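You operate a simulated robot arm through the tools that you are given. There is no shell and no other tool.

Carry out the task below with a simulated robot arm. There is one attempt and no reset: what you move stays moved.

Task
Refill the tray stack and wipe the dust where the empty tray stood.
Fine: nest the empty tray from the bench and the two from the wooden drawer; use the blue cloth from the drawer, put it back and shut the drawer. What is to be rubbed or washed off counts as gone when no trace of it is left.

Only the result counts: the job must be done as asked and must still hold three seconds after the hand-in. Knocking over, shifting, dropping, spilling or breaking anything else fails it. Flat cloth is picked up by pressing the open fingertips on it (5 to 10 N) and closing them slowly along it; thin cloth reads only 2 to 8 mm in the jaws.

Robot
A 7-joint arm with a fingered hand on a trunk, on a base that drives. Base frame: it is fixed to the floor where the robot stands at the start and does not move with it; the origin is under the middle of the robot, x ahead of it, y to its left, z up. Lengths are in cm, angles in rad, forces in N, time in s.
With the tool pointing down near the work surface it reaches from about 34 to 76 cm from the robot's upright axis, wherever it stands. Its first joint turns from -2.897 to 2.897 rad. Places, roughly: dust [50, -20, 70]; wooden drawer [10, 80, 60]. Payload 4 kg.
The tool frame sits at the grasp point between the pads (the TCP): z along the fingers, y along the line on which they close. The tips reach 2.6 cm beyond it. The gripper opens to 13.2 cm. The gripper's body begins 7.3 cm behind the TCP. The gripper is a hand of 4 fingers: y runs from the thumb to the fingers, the wrist lies at [0, 0, -23.9] in the tool frame, and closing takes about 1.5 s.
Orientation is that of the tool frame in the base frame, as [roll, pitch, yaw] about the fixed x, y, z axes, in that order (R = Rz(yaw) Ry(pitch) Rx(roll)). With the fingers straight down and closing along the base's y, the tool's x points along the base's -x, its y along +y and its z along -z.

Tools
- The arm moves only by the tool play_rows. Its argument "commands" is a list of rows, each a list of 7 numbers: the turn, a rotation vector about the tool's x, y, z in units of 90 degrees (1.0 is 90 degrees), then the shift along the tool's x, y, z in units of 300 mm (1.0 is 300 mm), then the opening, from 0 (shut) to 1 (fully open). In form: [[wx, wy, wz, x, y, z, claw], ...]. A call has 1 to 20 rows; each row is the pose to reach, as a shift and turn from the pose commanded when the call began, along the tool's axes at that moment. A call with a number of a shift or a turn outside -1 to 1 is refused whole. Rows are played at 5 a second. More than 5 cm and 0.15 rad between two rows, or a gripper value outside its range, and nothing of the call is played. A pose out of reach is approached as far as the arm can. The call stops where the force on the tool passes 70 N (or 10 N more than at its start, if that is more) or the arm is blocked; 0.2 s more then pass. Each finger travels about 7.2 cm/s and halts on what it meets, pressing with about 33 N; the grip force reading is that of the motor and also rises with nothing between the fingers. The clock runs only during rows and for 0.2 s after the last one: add rows that repeat a pose to give the fingers time. The reply holds the time, the measured pose of the TCP, the force on the tool along the base axes, the opening and the grip force, in the units named above and with some noise, with the torque about the TCP (base axes, N m) and any sound that the robot's microphone picked up.
- Cameras (640 x 400 px; columns grow to the right, rows downward): "scene" is now at [0.67, 18.77, 131.56]; the picture's right is [0.45, -0.89, 0.00], its down [-0.72, -0.37, -0.59] and it looks along [0.52, 0.27, -0.81] (base axes); focal length 214 px, centre (320, 200). "wrist" rides on the gripper at [6.8, 0.2, -9.7] in the tool frame; the picture's right is [-0.03, 1.00, 0.00], its down [-0.82, -0.02, -0.58] and it looks along [-0.58, -0.01, 0.82] (tool axes); focal length 270 px, centre (320, 200). There is no depth. A picture from a camera that has moved, and an enlarged one, comes with that camera's place and axes in the base frame and with its lens.
- snapshot(camera): a new picture of that camera. It takes no simulated time.
- raise_lower(by): slides the trunk up (or, below 0, down) by that many cm; the arm and the scene camera ride with it, the base frame stays. It gives what a move gives, with no picture.
- steer(legs): drives the robot by 1 to 6 legs, each [ahead, turn to the left] in cm and rad, along the robot's own axes; the way and the turn of a leg run together, so that a leg with both is an arc; at most 150 cm and 3.142 rad a leg. The arm and the cameras ride along, it lands a little off, and it stops where it bumps. It gives what a move gives.
- hand_shape(shape): the hand has 4 fingers and takes this shape, open, in about a second: jaw (thumb against the fingers, like two jaws); tri (thumb and two fingers); tip (a fingertip pinch); poke (one finger out to press); point (the index stretched); flat (the hand flat); cup (the hand cupped); fist (a fist). The gripper value then closes the fingers along that shape, each until it touches; the sizes above hold for jaw. It gives what a move gives, with no picture.
- head_to(pan, tilt): turns the head with the scene camera to pan (to the left, within 2.705 rad either way) and tilt (down, from -0.506 to 1.204), counted from straight ahead of the robot. It gives what a move gives.
- close_up(camera, box): a new picture of the part [left, top, right, bottom] of that camera's present view, enlarged. It takes no simulated time.
- sign_off(): hands the job in; it is judged then, once.

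Places have to be worked out from the pictures, the camera data and where the tool is seen. Open the gripper and draw the arm clear of the work before you hand the job in, unless the task says otherwise.

The tools are called as a command line: name --pt "numbers of a row" for each row, then --argument value for the rest, lists and objects as JSON in quotes. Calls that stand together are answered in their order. play_rows: Moves the arm, as the interface text tells. Its arguments: {"type":"object","properties":{"commands":{"type":"array"}},"required":["commands"]} The other tools are called the same way: raise_lower (by) slides the trunk up or down; hand_shape (shape) gives the hand a shape; steer (legs) drives the base; head_to (pan, tilt) turns the head that bears the scene camera; snapshot (camera) takes a picture; close_up (camera, box) takes an enlarged picture of a part of a camera's view; sign_off () hands the job in.

At the start:

```text
t: 0.0
tool_pos: [5.41, 40.96, 108.76]
tcp_rot: [3.141, 0.0, 3.141]
force: [0.5, -0.6, 0.1]
wrist_torque: [-0.02, 0.02, -0.01]
opening: 13.19
grip_force: 0.0
shape: jaw
trunk travel left (down, up): [-30.0, 29.0]
robot x, y, heading: [-0.08, -0.26, -0.003]
head pan, tilt: [0.471, 0.944]
```

scene: 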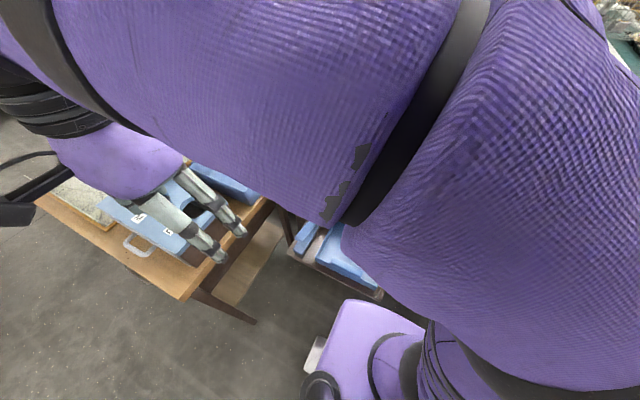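
wrist: 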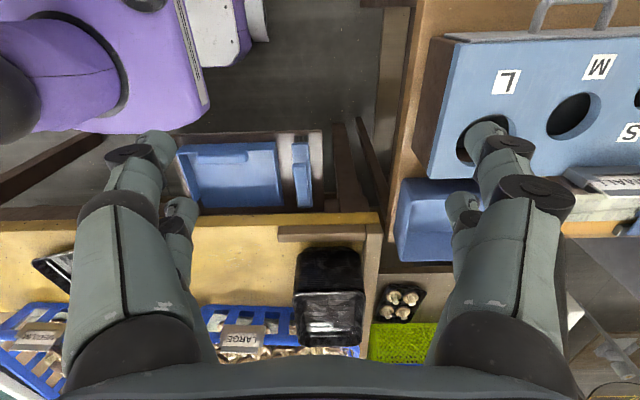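

The arm blocks most of the scene view. I'll turn the head in several directions to survey the area first.

head_to --pan -0.4 --tilt 0.8

snapshot --camera "scene"

head_to --pan 1.4 --tilt 0.8

snapshot --camera "scene"

```text
t: 1.2
tool_pos: [5.78, 41.1, 108.4]
tcp_rot: [-3.136, -0.004, 3.135]
force: [-1.3, -0.5, 0.0]
wrist_torque: [0.0, 0.0, -0.01]
opening: 13.2
grip_force: 0.1
shape: jaw
trunk travel left (down, up): [-30.0, 29.0]
robot x, y, heading: [0.24, -0.32, 0.0]
head pan, tilt: [-0.4, 0.799]
```

```text
taken
camera scene: at [1.97, 14.06, 132.45], right [-0.18, -0.98, 0.0], down [-0.72, 0.13, -0.68], along [0.67, -0.12, -0.74], focal length 214 px, centre (320, 200)
```

scene: 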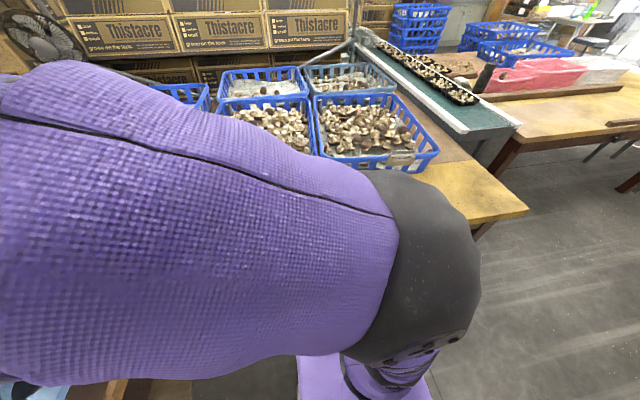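

```text
t: 3.0
tool_pos: [5.43, 41.21, 108.12]
tcp_rot: [-3.129, -0.002, 3.141]
force: [0.1, -0.2, -0.4]
wrist_torque: [0.0, -0.02, -0.02]
opening: 13.18
grip_force: 0.0
shape: jaw
trunk travel left (down, up): [-30.0, 29.0]
robot x, y, heading: [-0.02, -0.14, -0.0]
head pan, tilt: [1.4, 0.799]
```

```text
taken
camera scene: at [-3.47, 23.05, 132.49], right [0.95, -0.3, 0.0], down [-0.22, -0.7, -0.68], along [0.2, 0.65, -0.73], focal length 214 px, centre (320, 200)
```

scene: 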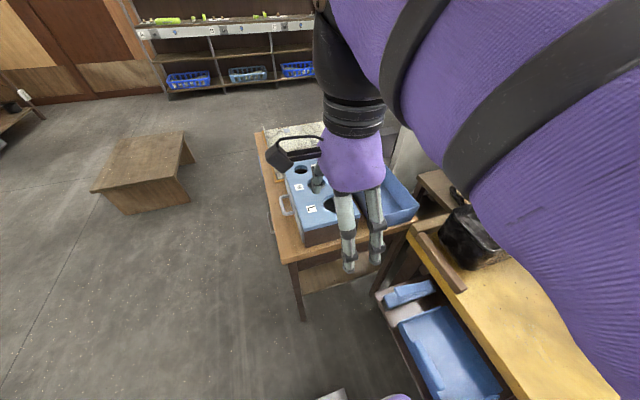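

I see a blue-topped wooden box with a handle on a small table near [10,80], and an open compartment under the yellow bench. I'll enlarge those parts to find out which is which.

close_up --camera "scene" --box '[240, 100, 440, 260]'

close_up --camera "scene" --box '[360, 180, 600, 400]'

close_up --camera "wrist" --box '[380, 0, 640, 260]'

close_up --camera "wrist" --box '[0, 100, 400, 400]'

```text
2.50 times, centred on (340, 180) of scene
camera zoom: at [-3.47, 23.05, 132.49], right [0.95, -0.3, 0.0], down [-0.22, -0.7, -0.68], along [0.2, 0.65, -0.73], focal length 536 px, centre (270, 250)
```

zoom: 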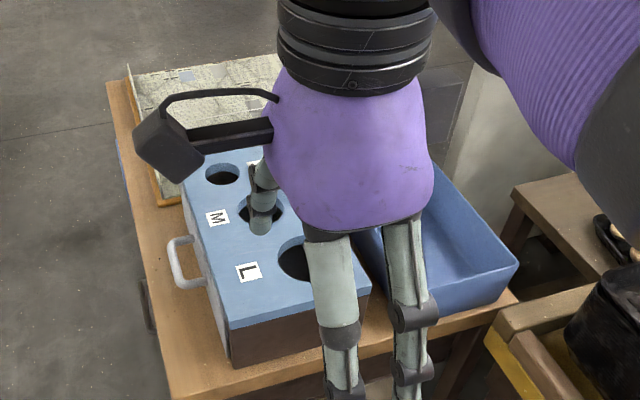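

```text
1.82 times, centred on (480, 290) of scene
camera zoom: at [-3.47, 23.05, 132.49], right [0.95, -0.3, 0.0], down [-0.22, -0.7, -0.68], along [0.2, 0.65, -0.73], focal length 390 px, centre (29, 36)
```

zoom: 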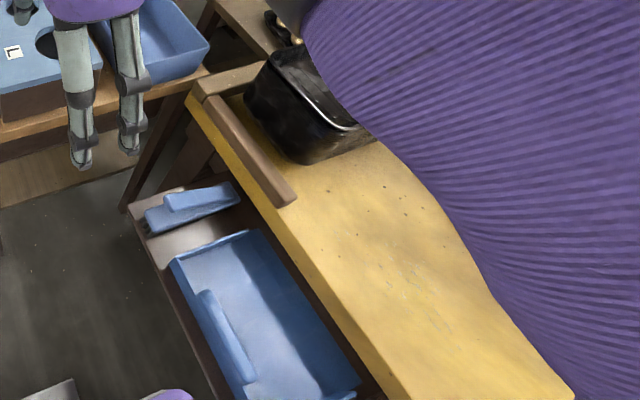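

```text
1.54 times, centred on (510, 130) of wrist
camera zoom: at [-1.31, 41.38, 117.94], right [0.03, 1.0, -0.01], down [0.82, -0.01, 0.58], along [0.58, -0.02, -0.82], focal length 416 px, centre (28, 308)
```

zoom: 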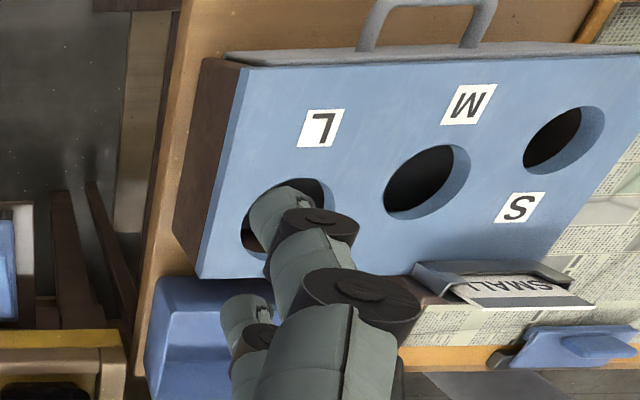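

```text
1.33 times, centred on (200, 250) of wrist
camera zoom: at [-1.31, 41.38, 117.94], right [0.03, 1.0, -0.01], down [0.82, -0.01, 0.58], along [0.58, -0.02, -0.82], focal length 360 px, centre (480, 133)
```

zoom: 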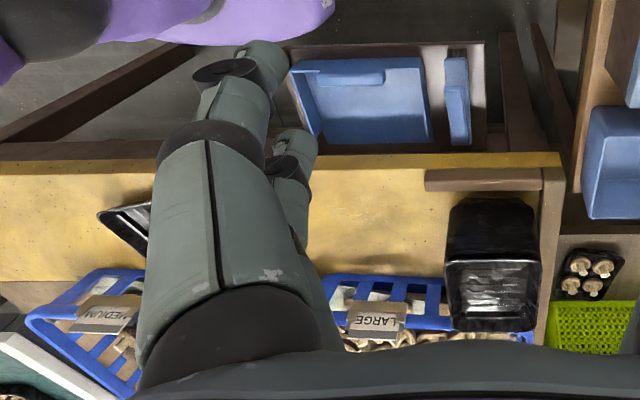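

The black tray stack sits on the bench corner and another black tray is further along it. I'll check behind the robot and to the right, to see whether I can back off for an overview.

head_to --pan 2.6 --tilt 0.7

snapshot --camera "scene"

head_to --pan -2.4 --tilt 0.7

snapshot --camera "scene"

head_to --pan -1.2 --tilt 0.9

snapshot --camera "scene"

```text
t: 4.4
tool_pos: [5.52, 41.27, 108.3]
tcp_rot: [-3.133, -0.003, -3.141]
force: [-0.5, 0.4, 0.4]
wrist_torque: [-0.02, -0.05, 0.0]
opening: 13.21
grip_force: 0.0
shape: jaw
trunk travel left (down, up): [-30.0, 29.0]
robot x, y, heading: [-0.02, -0.07, 0.003]
head pan, tilt: [2.601, 0.7]
```

```text
taken
camera scene: at [-3.29, 23.28, 132.96], right [0.95, -0.31, 0.0], down [-0.21, -0.66, -0.72], along [0.22, 0.69, -0.69], focal length 214 px, centre (320, 200)
```

scene: 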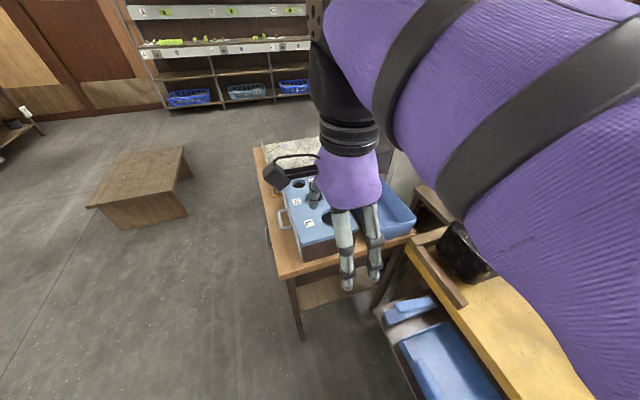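

```text
t: 8.3
tool_pos: [5.76, 41.11, 108.56]
tcp_rot: [-3.137, 0.0, 3.136]
force: [-0.6, 0.7, -0.2]
wrist_torque: [-0.03, -0.01, 0.03]
opening: 13.18
grip_force: 0.0
shape: jaw
trunk travel left (down, up): [-30.0, 29.0]
robot x, y, heading: [-0.22, 0.18, -0.002]
head pan, tilt: [-2.4, 0.7]
```

```text
taken
camera scene: at [2.48, 13.87, 133.44], right [-0.19, -0.98, 0.0], down [-0.64, 0.12, -0.76], along [0.75, -0.14, -0.65], focal length 214 px, centre (320, 200)
```

scene: 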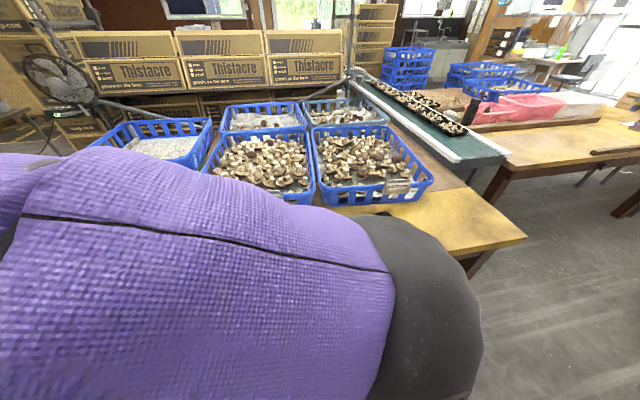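

```text
t: 9.7
tool_pos: [5.44, 41.12, 108.03]
tcp_rot: [-3.127, -0.001, 3.14]
force: [0.2, 0.4, -0.2]
wrist_torque: [0.01, -0.02, -0.01]
opening: 13.18
grip_force: 0.0
shape: jaw
trunk travel left (down, up): [-30.0, 29.0]
robot x, y, heading: [0.12, 0.08, 0.003]
head pan, tilt: [-1.201, 0.901]
```

```text
taken
camera scene: at [2.02, 13.84, 132.61], right [-0.2, -0.98, 0.0], down [-0.71, 0.15, -0.69], along [0.68, -0.14, -0.72], focal length 214 px, centre (320, 200)
```

scene: 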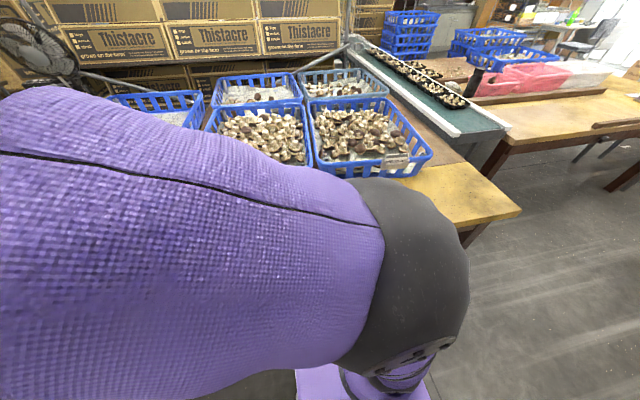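

The scene camera's view is limited, so the wrist camera should serve better. I'll sweep the arm high over the bench to see the stack, the empty tray and the dust.

play_rows --pt "0 0 0 -0.15 0 0 1" --pt "0 0 0 -0.3 -0.033 0 1" --pt "0 0 0 -0.45 -0.1 0 1" --pt "0 0 0 -0.583 -0.167 0 1" --pt "0 0 0 -0.717 -0.25 0 1" --pt "0 0 0 -0.817 -0.367 0 1" --pt "0 0 0 -0.817 -0.367 0 1"

snapshot --camera "wrist"

snapshot --camera "scene"

```text
t: 11.3
tool_pos: [29.92, 30.05, 108.55]
tcp_rot: [3.141, -0.001, 3.14]
force: [-0.2, 0.4, 0.7]
wrist_torque: [-0.02, -0.03, 0.03]
opening: 13.19
grip_force: 0.0
shape: jaw
trunk travel left (down, up): [-30.0, 29.0]
robot x, y, heading: [-0.16, 0.02, 0.004]
head pan, tilt: [-1.201, 0.901]
```

```text
taken
camera wrist: at [23.15, 30.12, 118.29], right [0.02, 1.0, 0.0], down [0.82, -0.02, 0.58], along [0.58, -0.01, -0.82], focal length 270 px, centre (320, 200)
```

wrist: 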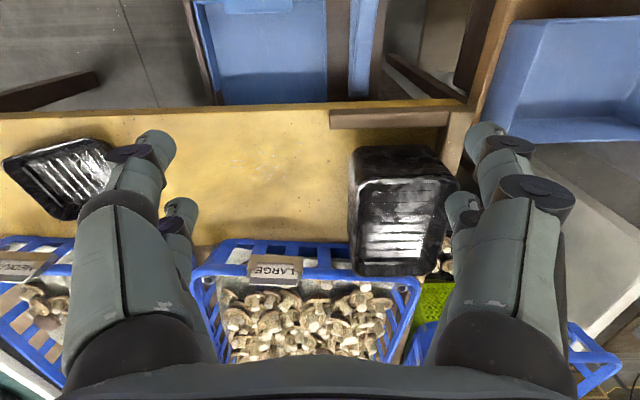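

```text
taken
camera scene: at [-3.09, 8.4, 131.89], right [-0.93, -0.36, 0.0], down [-0.28, 0.73, -0.62], along [0.22, -0.58, -0.78], focal length 214 px, centre (320, 200)
```

scene: 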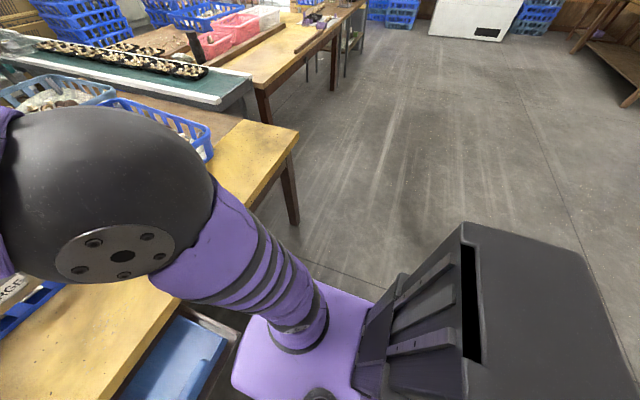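

The empty black tray is near [50,-22] and the stack near [50,42]. With the arm now in front, I'll turn the head left to see the small table with the box.

head_to --pan 1.5 --tilt 0.7

snapshot --camera "scene"

close_up --camera "scene" --box '[220, 100, 440, 240]'

```text
t: 13.7
tool_pos: [29.96, 30.1, 108.54]
tcp_rot: [-3.141, 0.002, -3.141]
force: [1.1, 0.9, 0.1]
wrist_torque: [0.06, -0.03, 0.01]
opening: 13.21
grip_force: 0.1
shape: jaw
trunk travel left (down, up): [-30.0, 29.0]
robot x, y, heading: [-0.11, -0.11, -0.001]
head pan, tilt: [1.499, 0.7]
```

```text
taken
camera scene: at [-5.22, 23.93, 133.5], right [1.0, -0.07, 0.0], down [-0.05, -0.64, -0.76], along [0.06, 0.76, -0.64], focal length 214 px, centre (320, 200)
```

scene: 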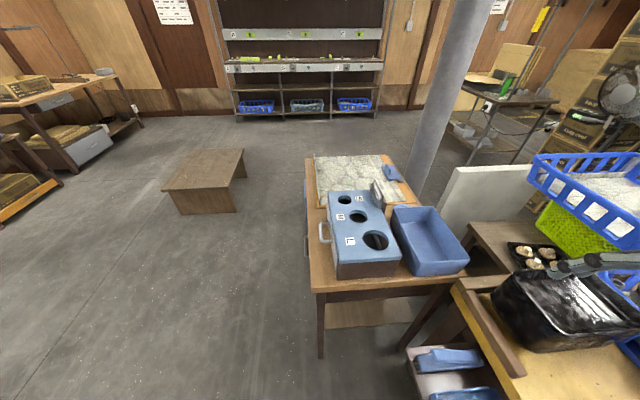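

```text
2.86 times, centred on (330, 170) of scene
camera zoom: at [-5.22, 23.93, 133.5], right [1.0, -0.07, 0.0], down [-0.05, -0.64, -0.76], along [0.06, 0.76, -0.64], focal length 613 px, centre (291, 286)
```

zoom: 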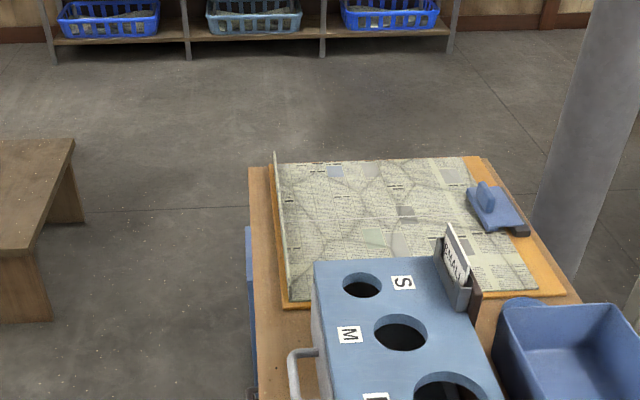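

The small table has something like a dark handle on its -x face near [-7,81,60], which matches the drawer place. Before driving I'll look behind and to the right to identify the black box, and zoom on the table's left edge.

close_up --camera "scene" --box '[270, 140, 370, 340]'

head_to --pan 2.5 --tilt 1.0

snapshot --camera "scene"

head_to --pan -2.4 --tilt 0.9

snapshot --camera "scene"

```text
2.00 times, centred on (320, 240) of scene
camera zoom: at [-5.22, 23.93, 133.5], right [1.0, -0.07, 0.0], down [-0.05, -0.64, -0.76], along [0.06, 0.76, -0.64], focal length 429 px, centre (320, 120)
```

zoom: 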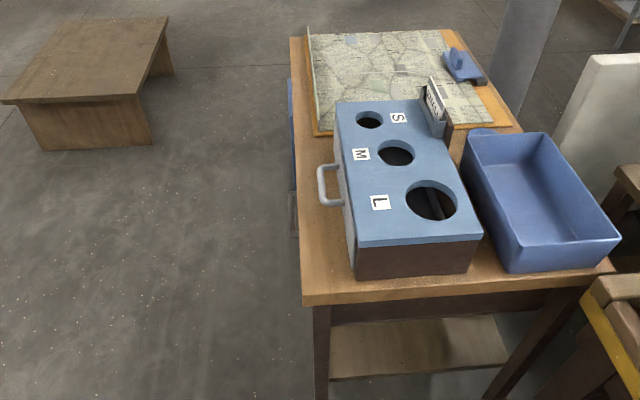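

```text
t: 15.0
tool_pos: [30.0, 30.11, 108.66]
tcp_rot: [3.14, -0.001, -3.141]
force: [-0.5, 0.3, 0.0]
wrist_torque: [-0.02, 0.0, -0.03]
opening: 13.19
grip_force: 0.1
shape: jaw
trunk travel left (down, up): [-30.0, 29.0]
robot x, y, heading: [0.14, -0.09, 0.0]
head pan, tilt: [2.499, 1.0]
```

```text
taken
camera scene: at [-11.41, 19.63, 131.16], right [0.6, 0.8, 0.0], down [0.67, -0.5, -0.54], along [-0.43, 0.32, -0.84], focal length 214 px, centre (320, 200)
```

scene: 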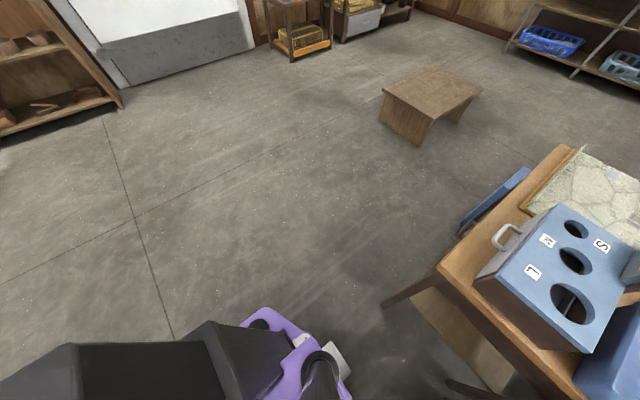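

```text
t: 18.9
tool_pos: [30.01, 30.07, 108.57]
tcp_rot: [-3.141, 0.001, -3.14]
force: [0.4, 0.1, 0.3]
wrist_torque: [-0.03, -0.03, 0.04]
opening: 13.23
grip_force: 0.0
shape: jaw
trunk travel left (down, up): [-30.0, 29.0]
robot x, y, heading: [0.59, 0.12, 0.006]
head pan, tilt: [-2.4, 0.901]
```

```text
taken
camera scene: at [-11.4, 10.35, 131.89], right [-0.68, 0.74, 0.0], down [0.58, 0.53, -0.62], along [-0.46, -0.42, -0.78], focal length 214 px, centre (320, 200)
```

scene: 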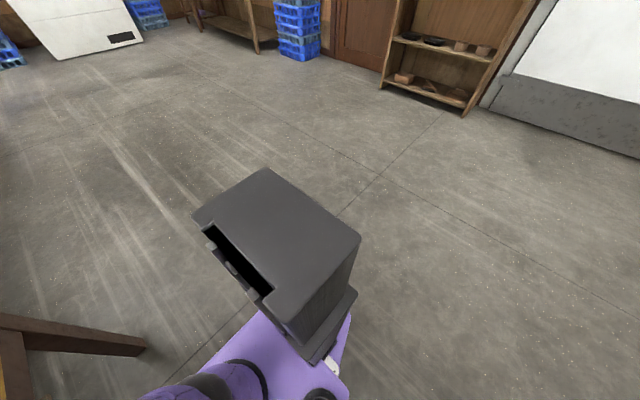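

The black box is the robot's own body and the floor is clear. There's a blue panel on the table's -x side; I'll look back left and zoom in on it.

head_to --pan 2.0 --tilt 0.8

snapshot --camera "scene"

close_up --camera "scene" --box '[340, 120, 540, 300]'

```text
t: 22.4
tool_pos: [29.98, 30.04, 108.58]
tcp_rot: [-3.141, 0.001, 3.141]
force: [-0.2, -0.3, 0.2]
wrist_torque: [-0.01, 0.02, 0.05]
opening: 13.19
grip_force: 0.1
shape: jaw
trunk travel left (down, up): [-30.0, 29.0]
robot x, y, heading: [-0.09, -0.11, -0.002]
head pan, tilt: [2.0, 0.799]
```

```text
taken
camera scene: at [-9.19, 22.79, 132.68], right [0.91, 0.42, 0.0], down [0.3, -0.65, -0.7], along [-0.29, 0.63, -0.72], focal length 214 px, centre (320, 200)
```

scene: 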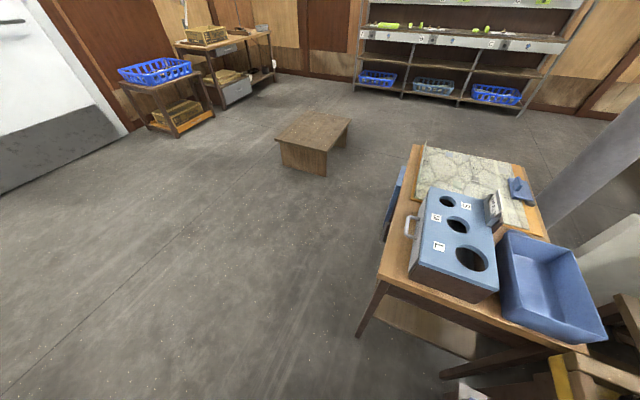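

```text
2.22 times, centred on (440, 210) of scene
camera zoom: at [-9.19, 22.79, 132.68], right [0.91, 0.42, 0.0], down [0.3, -0.65, -0.7], along [-0.29, 0.63, -0.72], focal length 477 px, centre (53, 178)
```

zoom: 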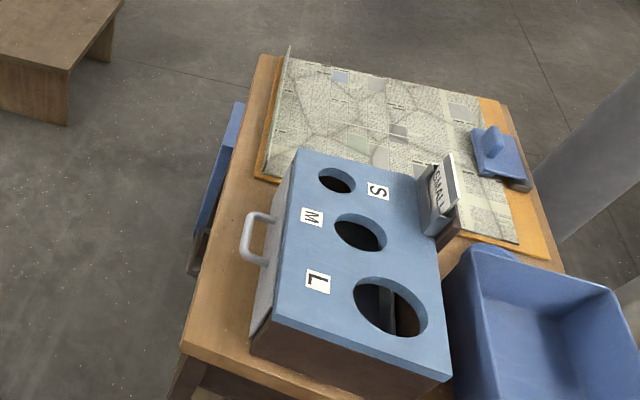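

The floor behind is clear, so I'll back off 60 cm to get an overview of the bench, the table and its drawer side.

steer --legs '[[-60, 0]]'

head_to --pan 0.9 --tilt 0.5

snapshot --camera "scene"

snapshot --camera "wrist"

```text
t: 25.8
tool_pos: [-30.56, 30.03, 108.59]
tcp_rot: [-3.141, 0.0, -3.14]
force: [0.0, 0.6, 0.0]
wrist_torque: [0.03, 0.0, -0.04]
opening: 13.19
grip_force: 0.0
shape: jaw
trunk travel left (down, up): [-30.0, 29.0]
robot x, y, heading: [-60.37, -0.18, 0.002]
head pan, tilt: [2.0, 0.799]
```

```text
t: 27.1
tool_pos: [-30.5, 30.12, 108.51]
tcp_rot: [-3.141, -0.001, -3.139]
force: [-0.3, 0.8, 0.2]
wrist_torque: [-0.02, 0.06, -0.04]
opening: 13.19
grip_force: 0.1
shape: jaw
trunk travel left (down, up): [-30.0, 29.0]
robot x, y, heading: [-60.4, 0.22, 0.002]
head pan, tilt: [0.901, 0.499]
```

```text
taken
camera scene: at [-60.67, 22.54, 135.27], right [0.79, -0.62, 0.0], down [-0.3, -0.38, -0.88], along [0.54, 0.69, -0.48], focal length 214 px, centre (320, 200)
```

scene: 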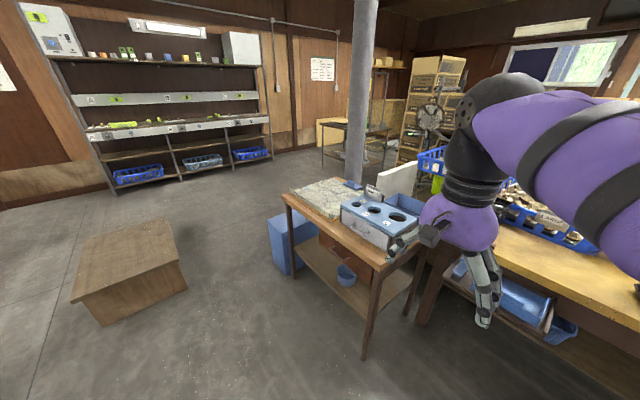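

```text
taken
camera wrist: at [-37.37, 30.17, 118.28], right [0.02, 1.0, 0.0], down [0.82, -0.02, 0.58], along [0.58, -0.01, -0.82], focal length 270 px, centre (320, 200)
```

wrist: 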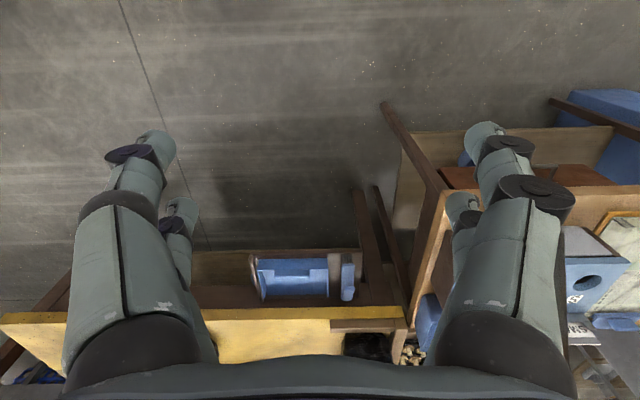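

Now the whole small table is visible. I'll zoom on its front face.

close_up --camera "scene" --box '[250, 160, 450, 360]'

close_up --camera "scene" --box '[420, 200, 640, 380]'

close_up --camera "wrist" --box '[380, 80, 640, 340]'

```text
2.00 times, centred on (350, 260) of scene
camera zoom: at [-60.67, 22.54, 135.27], right [0.79, -0.62, 0.0], down [-0.3, -0.38, -0.88], along [0.54, 0.69, -0.48], focal length 429 px, centre (260, 80)
```

zoom: 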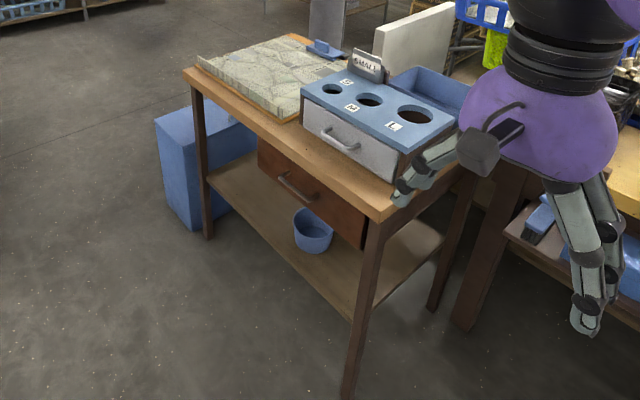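

```text
2.22 times, centred on (530, 290) of scene
camera zoom: at [-60.67, 22.54, 135.27], right [0.79, -0.62, 0.0], down [-0.3, -0.38, -0.88], along [0.54, 0.69, -0.48], focal length 477 px, centre (-147, 0)
```

zoom: 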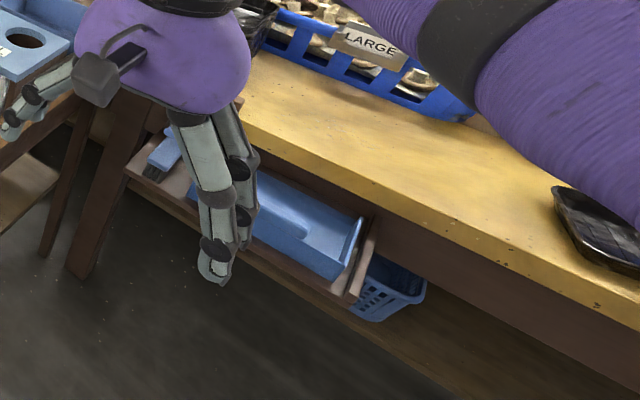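

```text
1.54 times, centred on (510, 210) of wrist
camera zoom: at [-37.37, 30.17, 118.28], right [0.02, 1.0, 0.0], down [0.82, -0.02, 0.58], along [0.58, -0.01, -0.82], focal length 416 px, centre (28, 185)
```

zoom: 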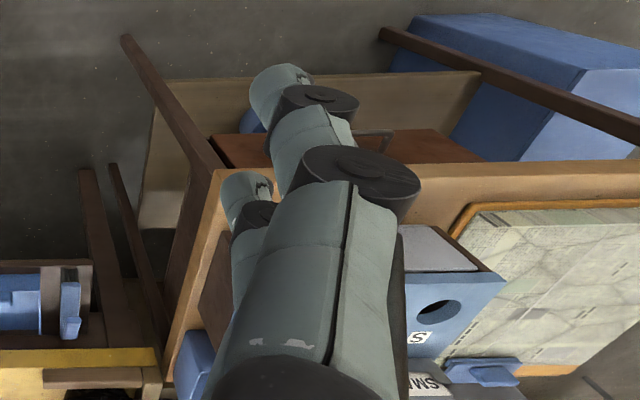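

The wooden drawer is the reddish front under the small table's top, with a bar handle at about [-4,80,61]. I'll drive with an S-curve to about (-14,26), from where both the drawer and the stack are within reach.

steer --legs '[[27.6, 1.03], [27.6, -1.03]]'

head_to --pan 1.4 --tilt 0.7

snapshot --camera "scene"

snapshot --camera "wrist"

```text
t: 33.3
tool_pos: [14.25, 57.18, 108.55]
tcp_rot: [3.14, -0.001, -3.118]
force: [1.1, 0.4, -0.3]
wrist_torque: [-0.01, 0.02, 0.03]
opening: 13.22
grip_force: 0.1
shape: jaw
trunk travel left (down, up): [-30.0, 29.0]
robot x, y, heading: [-14.77, 26.62, 0.024]
head pan, tilt: [0.901, 0.499]
```

```text
t: 34.2
tool_pos: [14.24, 57.33, 108.55]
tcp_rot: [-3.141, 0.0, -3.118]
force: [-0.5, -0.3, 0.1]
wrist_torque: [-0.02, 0.0, -0.01]
opening: 13.17
grip_force: 0.1
shape: jaw
trunk travel left (down, up): [-30.0, 29.0]
robot x, y, heading: [-15.08, 26.37, 0.028]
head pan, tilt: [1.4, 0.7]
```

```text
taken
camera scene: at [-19.93, 50.31, 133.5], right [0.99, -0.15, 0.0], down [-0.09, -0.64, -0.77], along [0.11, 0.76, -0.64], focal length 214 px, centre (320, 200)
```

scene: 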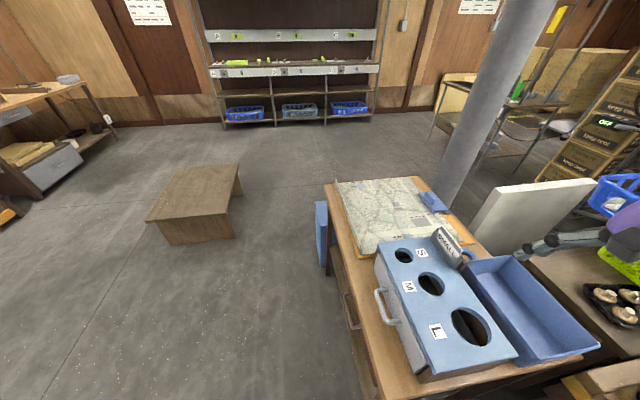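

```text
taken
camera wrist: at [7.43, 57.22, 118.29], right [0.0, 1.0, 0.0], down [0.82, 0.0, 0.58], along [0.58, 0.0, -0.82], focal length 270 px, centre (320, 200)
```

wrist: 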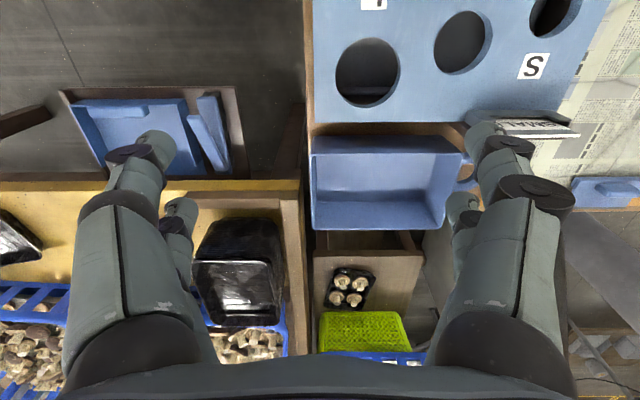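

The handle of the wooden drawer is visible from above. I'll zoom in for a precise place.

close_up --camera "scene" --box '[300, 220, 440, 400]'

```text
2.22 times, centred on (370, 310) of scene
camera zoom: at [-19.93, 50.31, 133.5], right [0.99, -0.15, 0.0], down [-0.09, -0.64, -0.77], along [0.11, 0.76, -0.64], focal length 477 px, centre (209, -44)
```

zoom: 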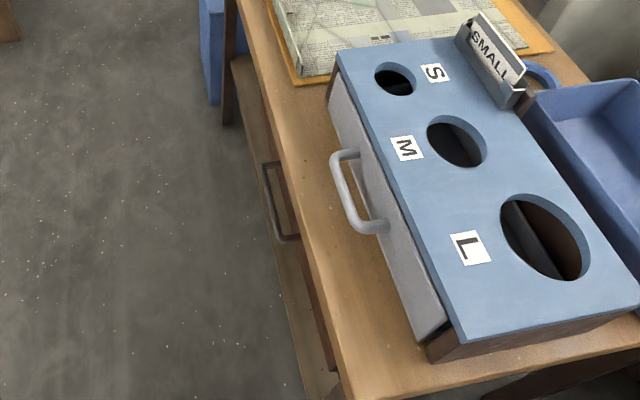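

I estimate the handle bar at x≈-6.3, y 74–85, z 61–66. I'll bring the hand over to in front of the drawer at a safe height, yawing it 90° so it closes along x.

play_rows --pt "0 0 0.083 0.081 0.05 0 1" --pt "0 0 0.167 0.162 0.1 0 1" --pt "0 0 0.25 0.243 0.15 0 1" --pt "0 0 0.333 0.323 0.2 0 1" --pt "0 0 0.417 0.404 0.25 0 1" --pt "0 0 0.5 0.485 0.3 0 1" --pt "0 0 0.583 0.566 0.35 0 1" --pt "0 0 0.667 0.647 0.4 0 1" --pt "0 0 0.75 0.728 0.45 0 1" --pt "0 0 0.833 0.808 0.5 0 1" --pt "0 0 0.917 0.889 0.55 0 1" --pt "0 0 1 0.97 0.6 0 1" --pt "0 0 1 0.97 0.6 0 1"

snapshot --camera "wrist"

snapshot --camera "scene"

```text
t: 37.0
tool_pos: [-15.36, 74.59, 108.58]
tcp_rot: [3.141, 0.002, 1.592]
force: [0.2, 0.3, 0.7]
wrist_torque: [-0.02, -0.03, 0.02]
opening: 13.22
grip_force: 0.1
shape: jaw
trunk travel left (down, up): [-30.0, 29.0]
robot x, y, heading: [-14.7, 26.49, 0.026]
head pan, tilt: [1.4, 0.7]
```

```text
taken
camera wrist: at [-15.26, 81.38, 118.22], right [1.0, 0.0, 0.0], down [0.0, -0.82, 0.58], along [0.0, -0.58, -0.82], focal length 270 px, centre (320, 200)
```

wrist: 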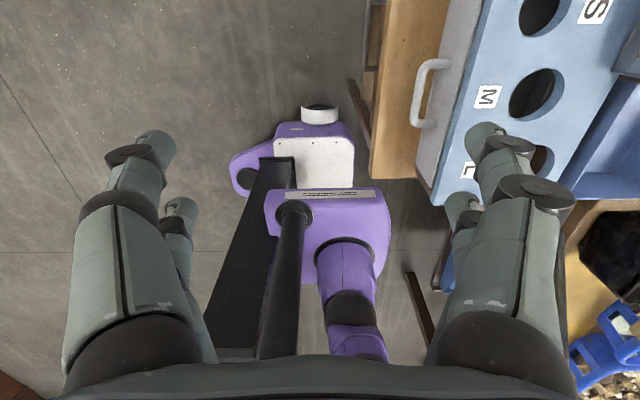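

```text
taken
camera scene: at [-19.96, 50.34, 133.49], right [0.99, -0.15, 0.0], down [-0.09, -0.64, -0.76], along [0.11, 0.76, -0.64], focal length 214 px, centre (320, 200)
```

scene: 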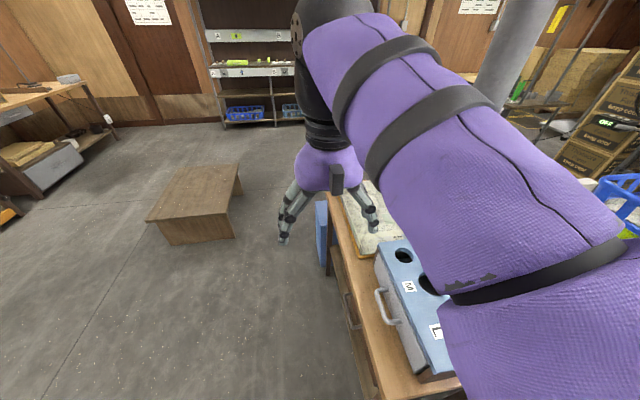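

The yaw is feasible. Now I'll pitch the hand about 60° toward the drawer (+x), lowering and backing off to around (-25,79,90).

play_rows --pt "-0.083 0 0 0.018 -0.04 0.078 1" --pt "-0.167 0 0 0.037 -0.08 0.155 1" --pt "-0.25 0 0 0.055 -0.12 0.233 1" --pt "-0.333 0 0 0.073 -0.16 0.31 1" --pt "-0.417 0 0 0.092 -0.2 0.388 1" --pt "-0.5 0 0 0.11 -0.24 0.465 1" --pt "-0.583 0 0 0.128 -0.28 0.543 1" --pt "-0.667 0 0 0.147 -0.32 0.62 1" --pt "-0.667 0 0 0.147 -0.32 0.62 1"

snapshot --camera "wrist"

snapshot --camera "scene"

```text
t: 38.5
tool_pos: [-13.31, 79.02, 96.03]
tcp_rot: [2.363, -0.03, 1.417]
force: [0.1, -0.4, 0.6]
wrist_torque: [0.03, 0.06, 0.02]
opening: 13.17
grip_force: 0.0
shape: jaw
trunk travel left (down, up): [-30.0, 29.0]
robot x, y, heading: [-14.73, 26.84, 0.025]
head pan, tilt: [1.4, 0.7]
stopped in row 7: the arm was blocked; the commanded pose is now the measured one
```

```text
taken
camera wrist: at [-18.84, 86.53, 103.32], right [0.7, -0.15, 0.7], down [-0.54, -0.75, 0.37], along [0.47, -0.64, -0.61], focal length 270 px, centre (320, 200)
```

wrist: 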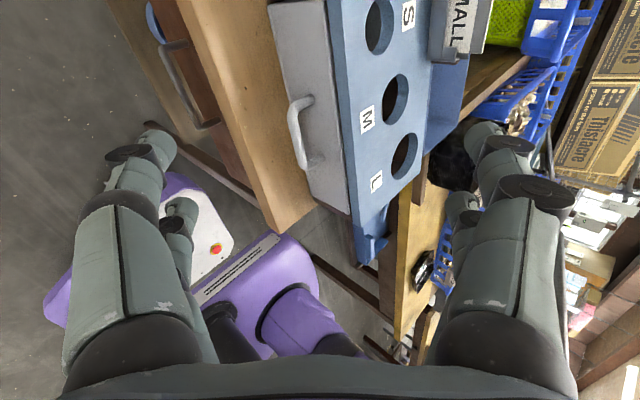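

```text
taken
camera scene: at [-19.93, 50.21, 133.53], right [0.99, -0.15, 0.0], down [-0.09, -0.64, -0.77], along [0.11, 0.76, -0.64], focal length 214 px, centre (320, 200)
```

scene: 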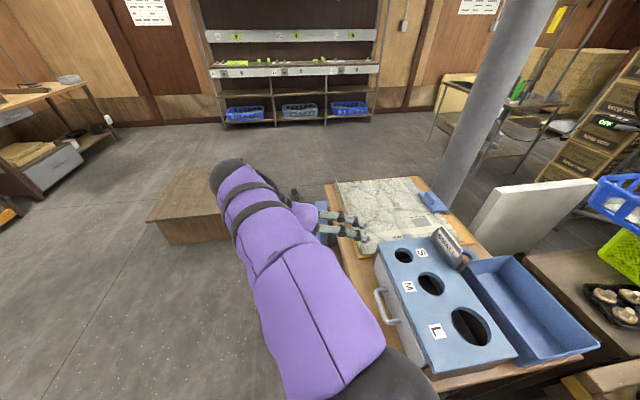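

The arm was blocked (joint limit) at about 45° pitch, which may suffice. The drawer handle is visible from this angle; I'll zoom for triangulation.

close_up --camera "wrist" --box '[120, 0, 320, 160]'

close_up --camera "scene" --box '[180, 120, 420, 300]'

```text
2.50 times, centred on (220, 80) of wrist
camera zoom: at [-18.84, 86.53, 103.32], right [0.7, -0.15, 0.7], down [-0.54, -0.75, 0.37], along [0.47, -0.64, -0.61], focal length 676 px, centre (570, 500)
```

zoom: 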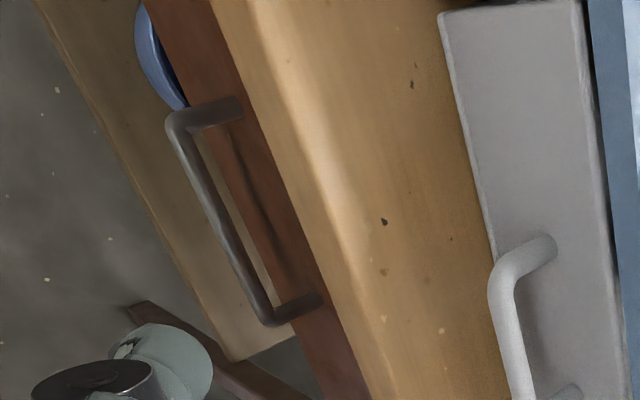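

```text
2.22 times, centred on (300, 210) of scene
camera zoom: at [-19.93, 50.21, 133.53], right [0.99, -0.15, 0.0], down [-0.09, -0.64, -0.77], along [0.11, 0.76, -0.64], focal length 477 px, centre (364, 178)
```

zoom: 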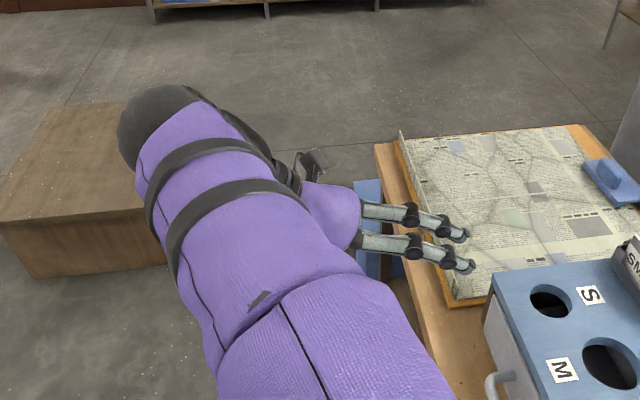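

By triangulation the handle bar runs y 72–82 at x≈-7.2, z≈64.5, with the front about 3 cm behind it. I'll go to a pre-grasp point 10 cm back along a 30°-tilted approach with the jaws opened to 4 cm.

play_rows --pt "0.027 0.0075 -0.015 -0.017 -0.085 0.088 0.5" --pt "0.054 0.015 -0.03 -0.034 -0.17 0.176 0.3" --pt "0.081 0.0225 -0.045 -0.051 -0.255 0.264 0.3" --pt "0.108 0.03 -0.06 -0.069 -0.34 0.351 0.3" --pt "0.135 0.0375 -0.075 -0.086 -0.425 0.439 0.3" --pt "0.162 0.045 -0.09 -0.103 -0.51 0.527 0.3" --pt "0.162 0.045 -0.09 -0.103 -0.51 0.527 0.3" --pt "0.162 0.045 -0.09 -0.103 -0.51 0.527 0.3"

snapshot --camera "wrist"

snapshot --camera "scene"

```text
t: 40.3
tool_pos: [-13.34, 76.74, 74.01]
tcp_rot: [2.616, 0.002, 1.572]
force: [0.5, -1.3, -0.3]
wrist_torque: [0.02, -0.01, -0.01]
opening: 4.01
grip_force: 0.0
shape: jaw
trunk travel left (down, up): [-30.0, 29.0]
robot x, y, heading: [-14.98, 26.61, 0.02]
head pan, tilt: [1.4, 0.7]
```

```text
taken
camera wrist: at [-18.1, 83.48, 82.42], right [0.86, -0.02, 0.5], down [-0.31, -0.82, 0.49], along [0.4, -0.58, -0.71], focal length 270 px, centre (320, 200)
```

wrist: 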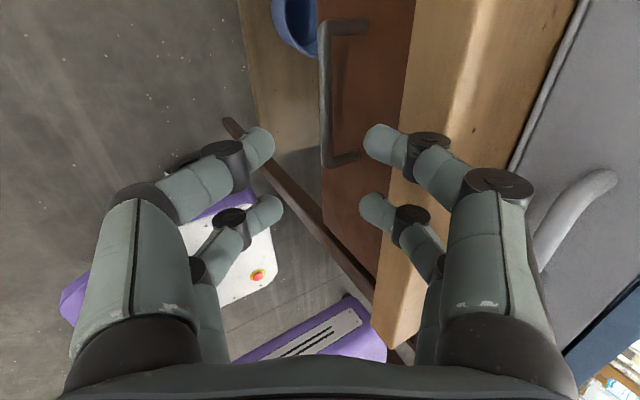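

```text
taken
camera scene: at [-19.94, 50.33, 133.5], right [0.99, -0.15, 0.0], down [-0.09, -0.64, -0.76], along [0.11, 0.76, -0.64], focal length 214 px, centre (320, 200)
```

scene: 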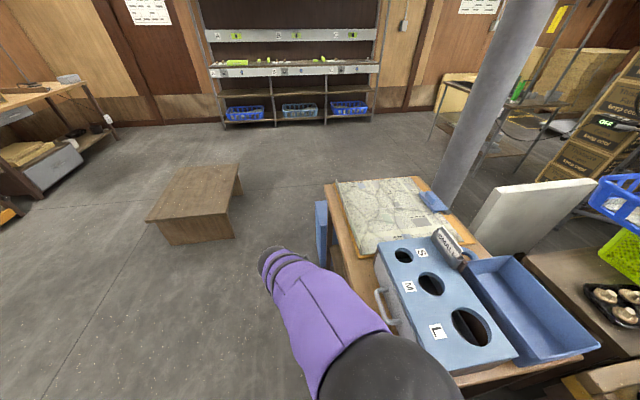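

The handle checks out at x≈-7.3, y 72.5–82.5, z≈64.5, between the fingers' planes. I'll advance 8 cm along the tool axis and look again.

play_rows --pt "0 0 0 0.02 0 0.07 0.3" --pt "0 0 0 0.02 0 0.14 0.3" --pt "0 0 0 0.02 0 0.2 0.3" --pt "0 0 0 0.02 0 0.25 0.3" --pt "0 0 0 0.02 0 0.25 0.3"

snapshot --camera "wrist"

```text
t: 41.5
tool_pos: [-9.76, 77.19, 67.38]
tcp_rot: [2.618, -0.001, 1.577]
force: [-13.9, 0.5, 2.9]
wrist_torque: [-0.05, -0.53, 0.02]
opening: 3.78
grip_force: 0.0
shape: jaw
trunk travel left (down, up): [-30.0, 29.0]
robot x, y, heading: [-14.77, 26.73, 0.024]
head pan, tilt: [1.4, 0.7]
```

```text
taken
camera wrist: at [-14.66, 83.97, 75.88], right [0.87, -0.02, 0.5], down [-0.3, -0.82, 0.49], along [0.4, -0.58, -0.71], focal length 270 px, centre (320, 200)
```

wrist: 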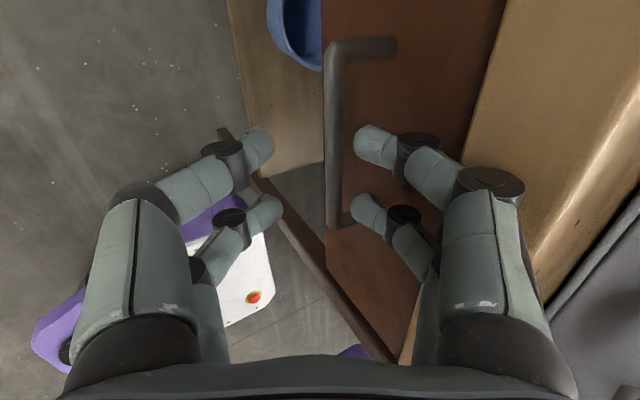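

I feel 14 N in -x, likely a knuckle against the tabletop edge. I'll zoom to see the contact.

close_up --camera "wrist" --box '[300, 0, 560, 260]'

close_up --camera "scene" --box '[220, 200, 460, 400]'

```text
1.54 times, centred on (430, 130) of wrist
camera zoom: at [-14.66, 83.97, 75.88], right [0.87, -0.02, 0.5], down [-0.3, -0.82, 0.49], along [0.4, -0.58, -0.71], focal length 416 px, centre (151, 308)
```

zoom: 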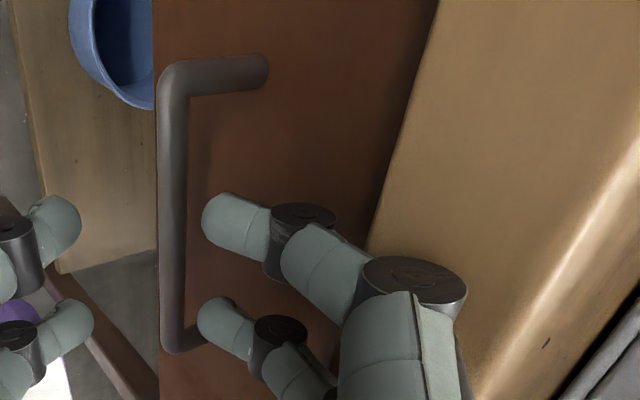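

```text
2.00 times, centred on (340, 300) of scene
camera zoom: at [-20.08, 50.31, 133.5], right [0.99, -0.15, 0.0], down [-0.09, -0.64, -0.77], along [0.11, 0.76, -0.64], focal length 429 px, centre (280, 0)
```

zoom: 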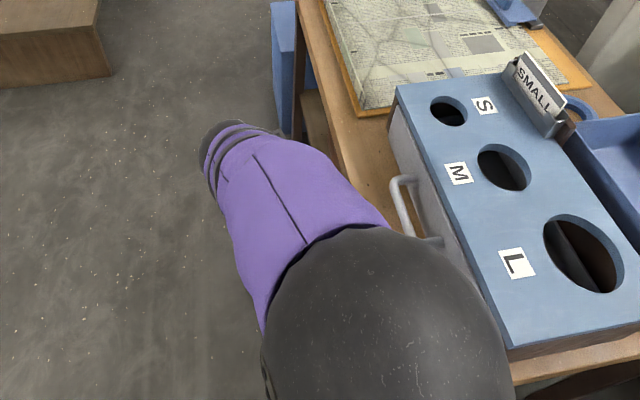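

The dark knuckle of the rear finger is against the tabletop edge. I'll back off, narrow the jaws to about 2.6 cm and tilt another 12° before advancing again.

play_rows --pt "0 0 0 0 0 -0.07 0.25" --pt "0 0 0 0 -0.01 -0.133 0.2" --pt "-0.067 0 0 0 -0.02 -0.133 0.2" --pt "-0.133 0 0 0 -0.021 -0.08 0.2" --pt "-0.133 0 0 0 -0.021 -0.017 0.2" --pt "-0.133 0 0 0 -0.021 -0.017 0.2"

snapshot --camera "wrist"

```text
t: 42.8
tool_pos: [-8.29, 78.02, 69.34]
tcp_rot: [2.448, -0.041, 1.503]
force: [-41.8, -6.6, 10.2]
wrist_torque: [0.09, -0.75, -0.2]
opening: 2.21
grip_force: 0.1
shape: jaw
trunk travel left (down, up): [-30.0, 29.0]
robot x, y, heading: [-15.03, 26.41, 0.035]
head pan, tilt: [1.4, 0.7]
stopped in row 6: the force on the tool passed its limit at 74 N (the readings are from after the stop); the commanded pose is now the measured one
```

```text
taken
camera wrist: at [-13.82, 84.84, 77.2], right [0.76, -0.1, 0.64], down [-0.44, -0.8, 0.4], along [0.47, -0.58, -0.66], focal length 270 px, centre (320, 200)
```

wrist: 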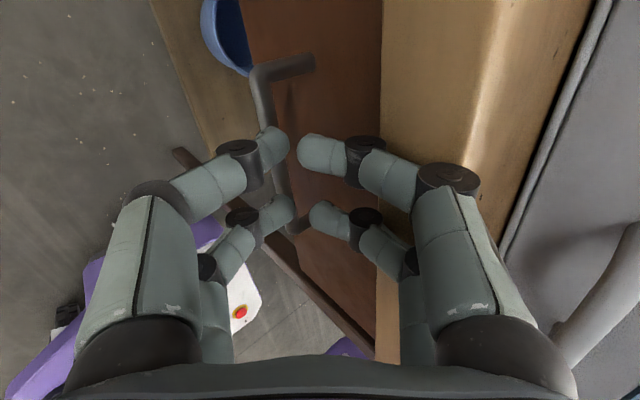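

The arm hits a wrist limit at ~40° here, and the knuckles foul the tabletop edge at x≈-6. I'll retract and return the hand to vertical at height, then reposition the robot in front of the drawer, where a flatter approach is natural.

play_rows --pt "0 0 0 0 -0.06 -0.1 0.2" --pt "0 0 0 0 -0.1 -0.24 0.2" --pt "0.06 0 -0.01 0 0 -0.36 0.3" --pt "0.12 0 -0.02 0 0.1 -0.45 0.5" --pt "0.18 0 -0.03 0 0.2 -0.54 0.7" --pt "0.25 0 -0.04 0 0.3 -0.63 1" --pt "0.32 -0.003 -0.05 0 0.4 -0.72 1" --pt "0.38 -0.004 -0.06 0 0.48 -0.8 1" --pt "0.442 -0.005 -0.066 0 0.54 -0.86 1" --pt "0.442 -0.005 -0.066 0 0.54 -0.86 1"

snapshot --camera "scene"

close_up --camera "scene" --box '[300, 220, 440, 400]'

```text
t: 45.0
tool_pos: [-12.07, 77.11, 99.62]
tcp_rot: [3.132, 0.004, 1.594]
force: [0.0, -0.7, 0.0]
wrist_torque: [-0.03, 0.06, 0.0]
opening: 13.19
grip_force: 0.1
shape: jaw
trunk travel left (down, up): [-30.0, 29.0]
robot x, y, heading: [-15.25, 26.68, 0.026]
head pan, tilt: [1.4, 0.7]
```

```text
taken
camera scene: at [-20.16, 50.3, 133.5], right [0.99, -0.14, 0.0], down [-0.09, -0.64, -0.76], along [0.11, 0.76, -0.64], focal length 214 px, centre (320, 200)
```

scene: 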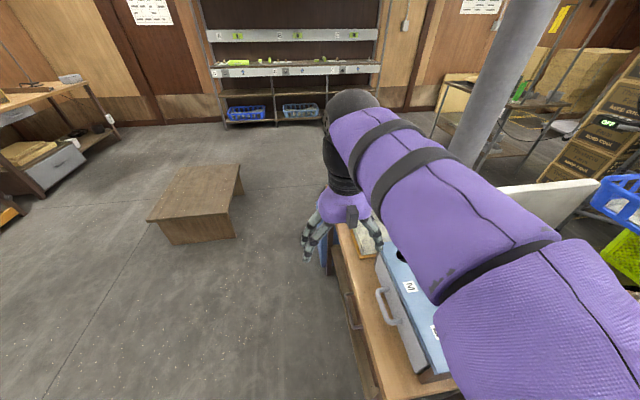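

```text
2.22 times, centred on (370, 310) of scene
camera zoom: at [-20.16, 50.3, 133.5], right [0.99, -0.14, 0.0], down [-0.09, -0.64, -0.76], along [0.11, 0.76, -0.64], focal length 477 px, centre (209, -44)
```

zoom: 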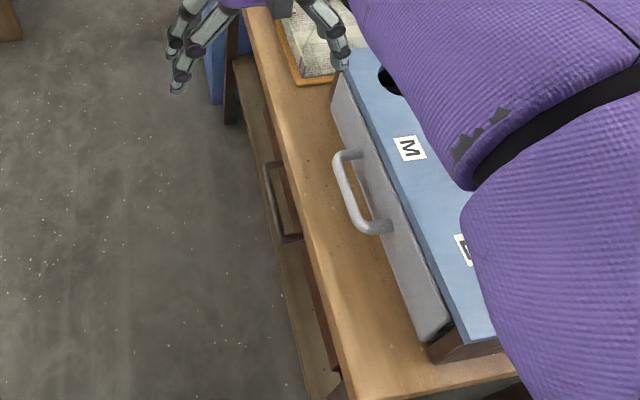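

The table hasn't moved. I'll drive back and around to stand in front of the drawer at about (-70,70), facing it.

steer --legs '[[-55, 0], [0, 1.571], [44, 0], [0, -1.571]]'

head_to --pan 0.0 --tilt 0.8

snapshot --camera "scene"

```text
t: 58.9
tool_pos: [-67.83, 119.34, 99.57]
tcp_rot: [3.134, 0.005, 1.595]
force: [0.4, 0.0, 0.4]
wrist_torque: [0.0, 0.0, 0.03]
opening: 13.18
grip_force: 0.0
shape: jaw
trunk travel left (down, up): [-30.0, 29.0]
robot x, y, heading: [-70.86, 68.67, 0.026]
head pan, tilt: [1.4, 0.7]
```

```text
t: 60.4
tool_pos: [-67.86, 119.27, 99.45]
tcp_rot: [3.134, 0.004, 1.595]
force: [0.7, 0.4, -0.1]
wrist_torque: [-0.03, -0.02, -0.04]
opening: 13.21
grip_force: 0.0
shape: jaw
trunk travel left (down, up): [-30.0, 29.0]
robot x, y, heading: [-70.99, 68.91, 0.029]
head pan, tilt: [0.0, 0.799]
```

```text
taken
camera scene: at [-69.03, 84.38, 132.68], right [0.03, -1.0, 0.0], down [-0.72, -0.02, -0.7], along [0.7, 0.02, -0.72], focal length 214 px, centre (320, 200)
```

scene: 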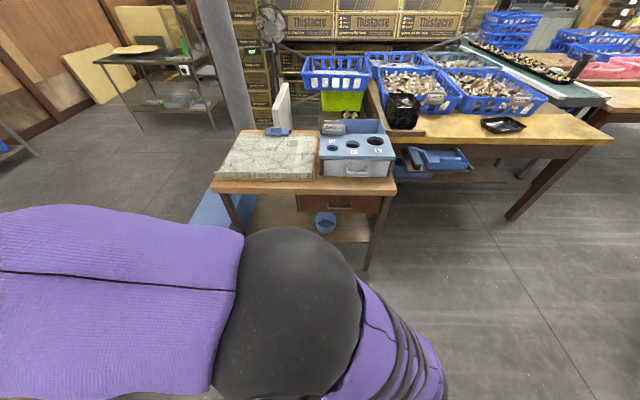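

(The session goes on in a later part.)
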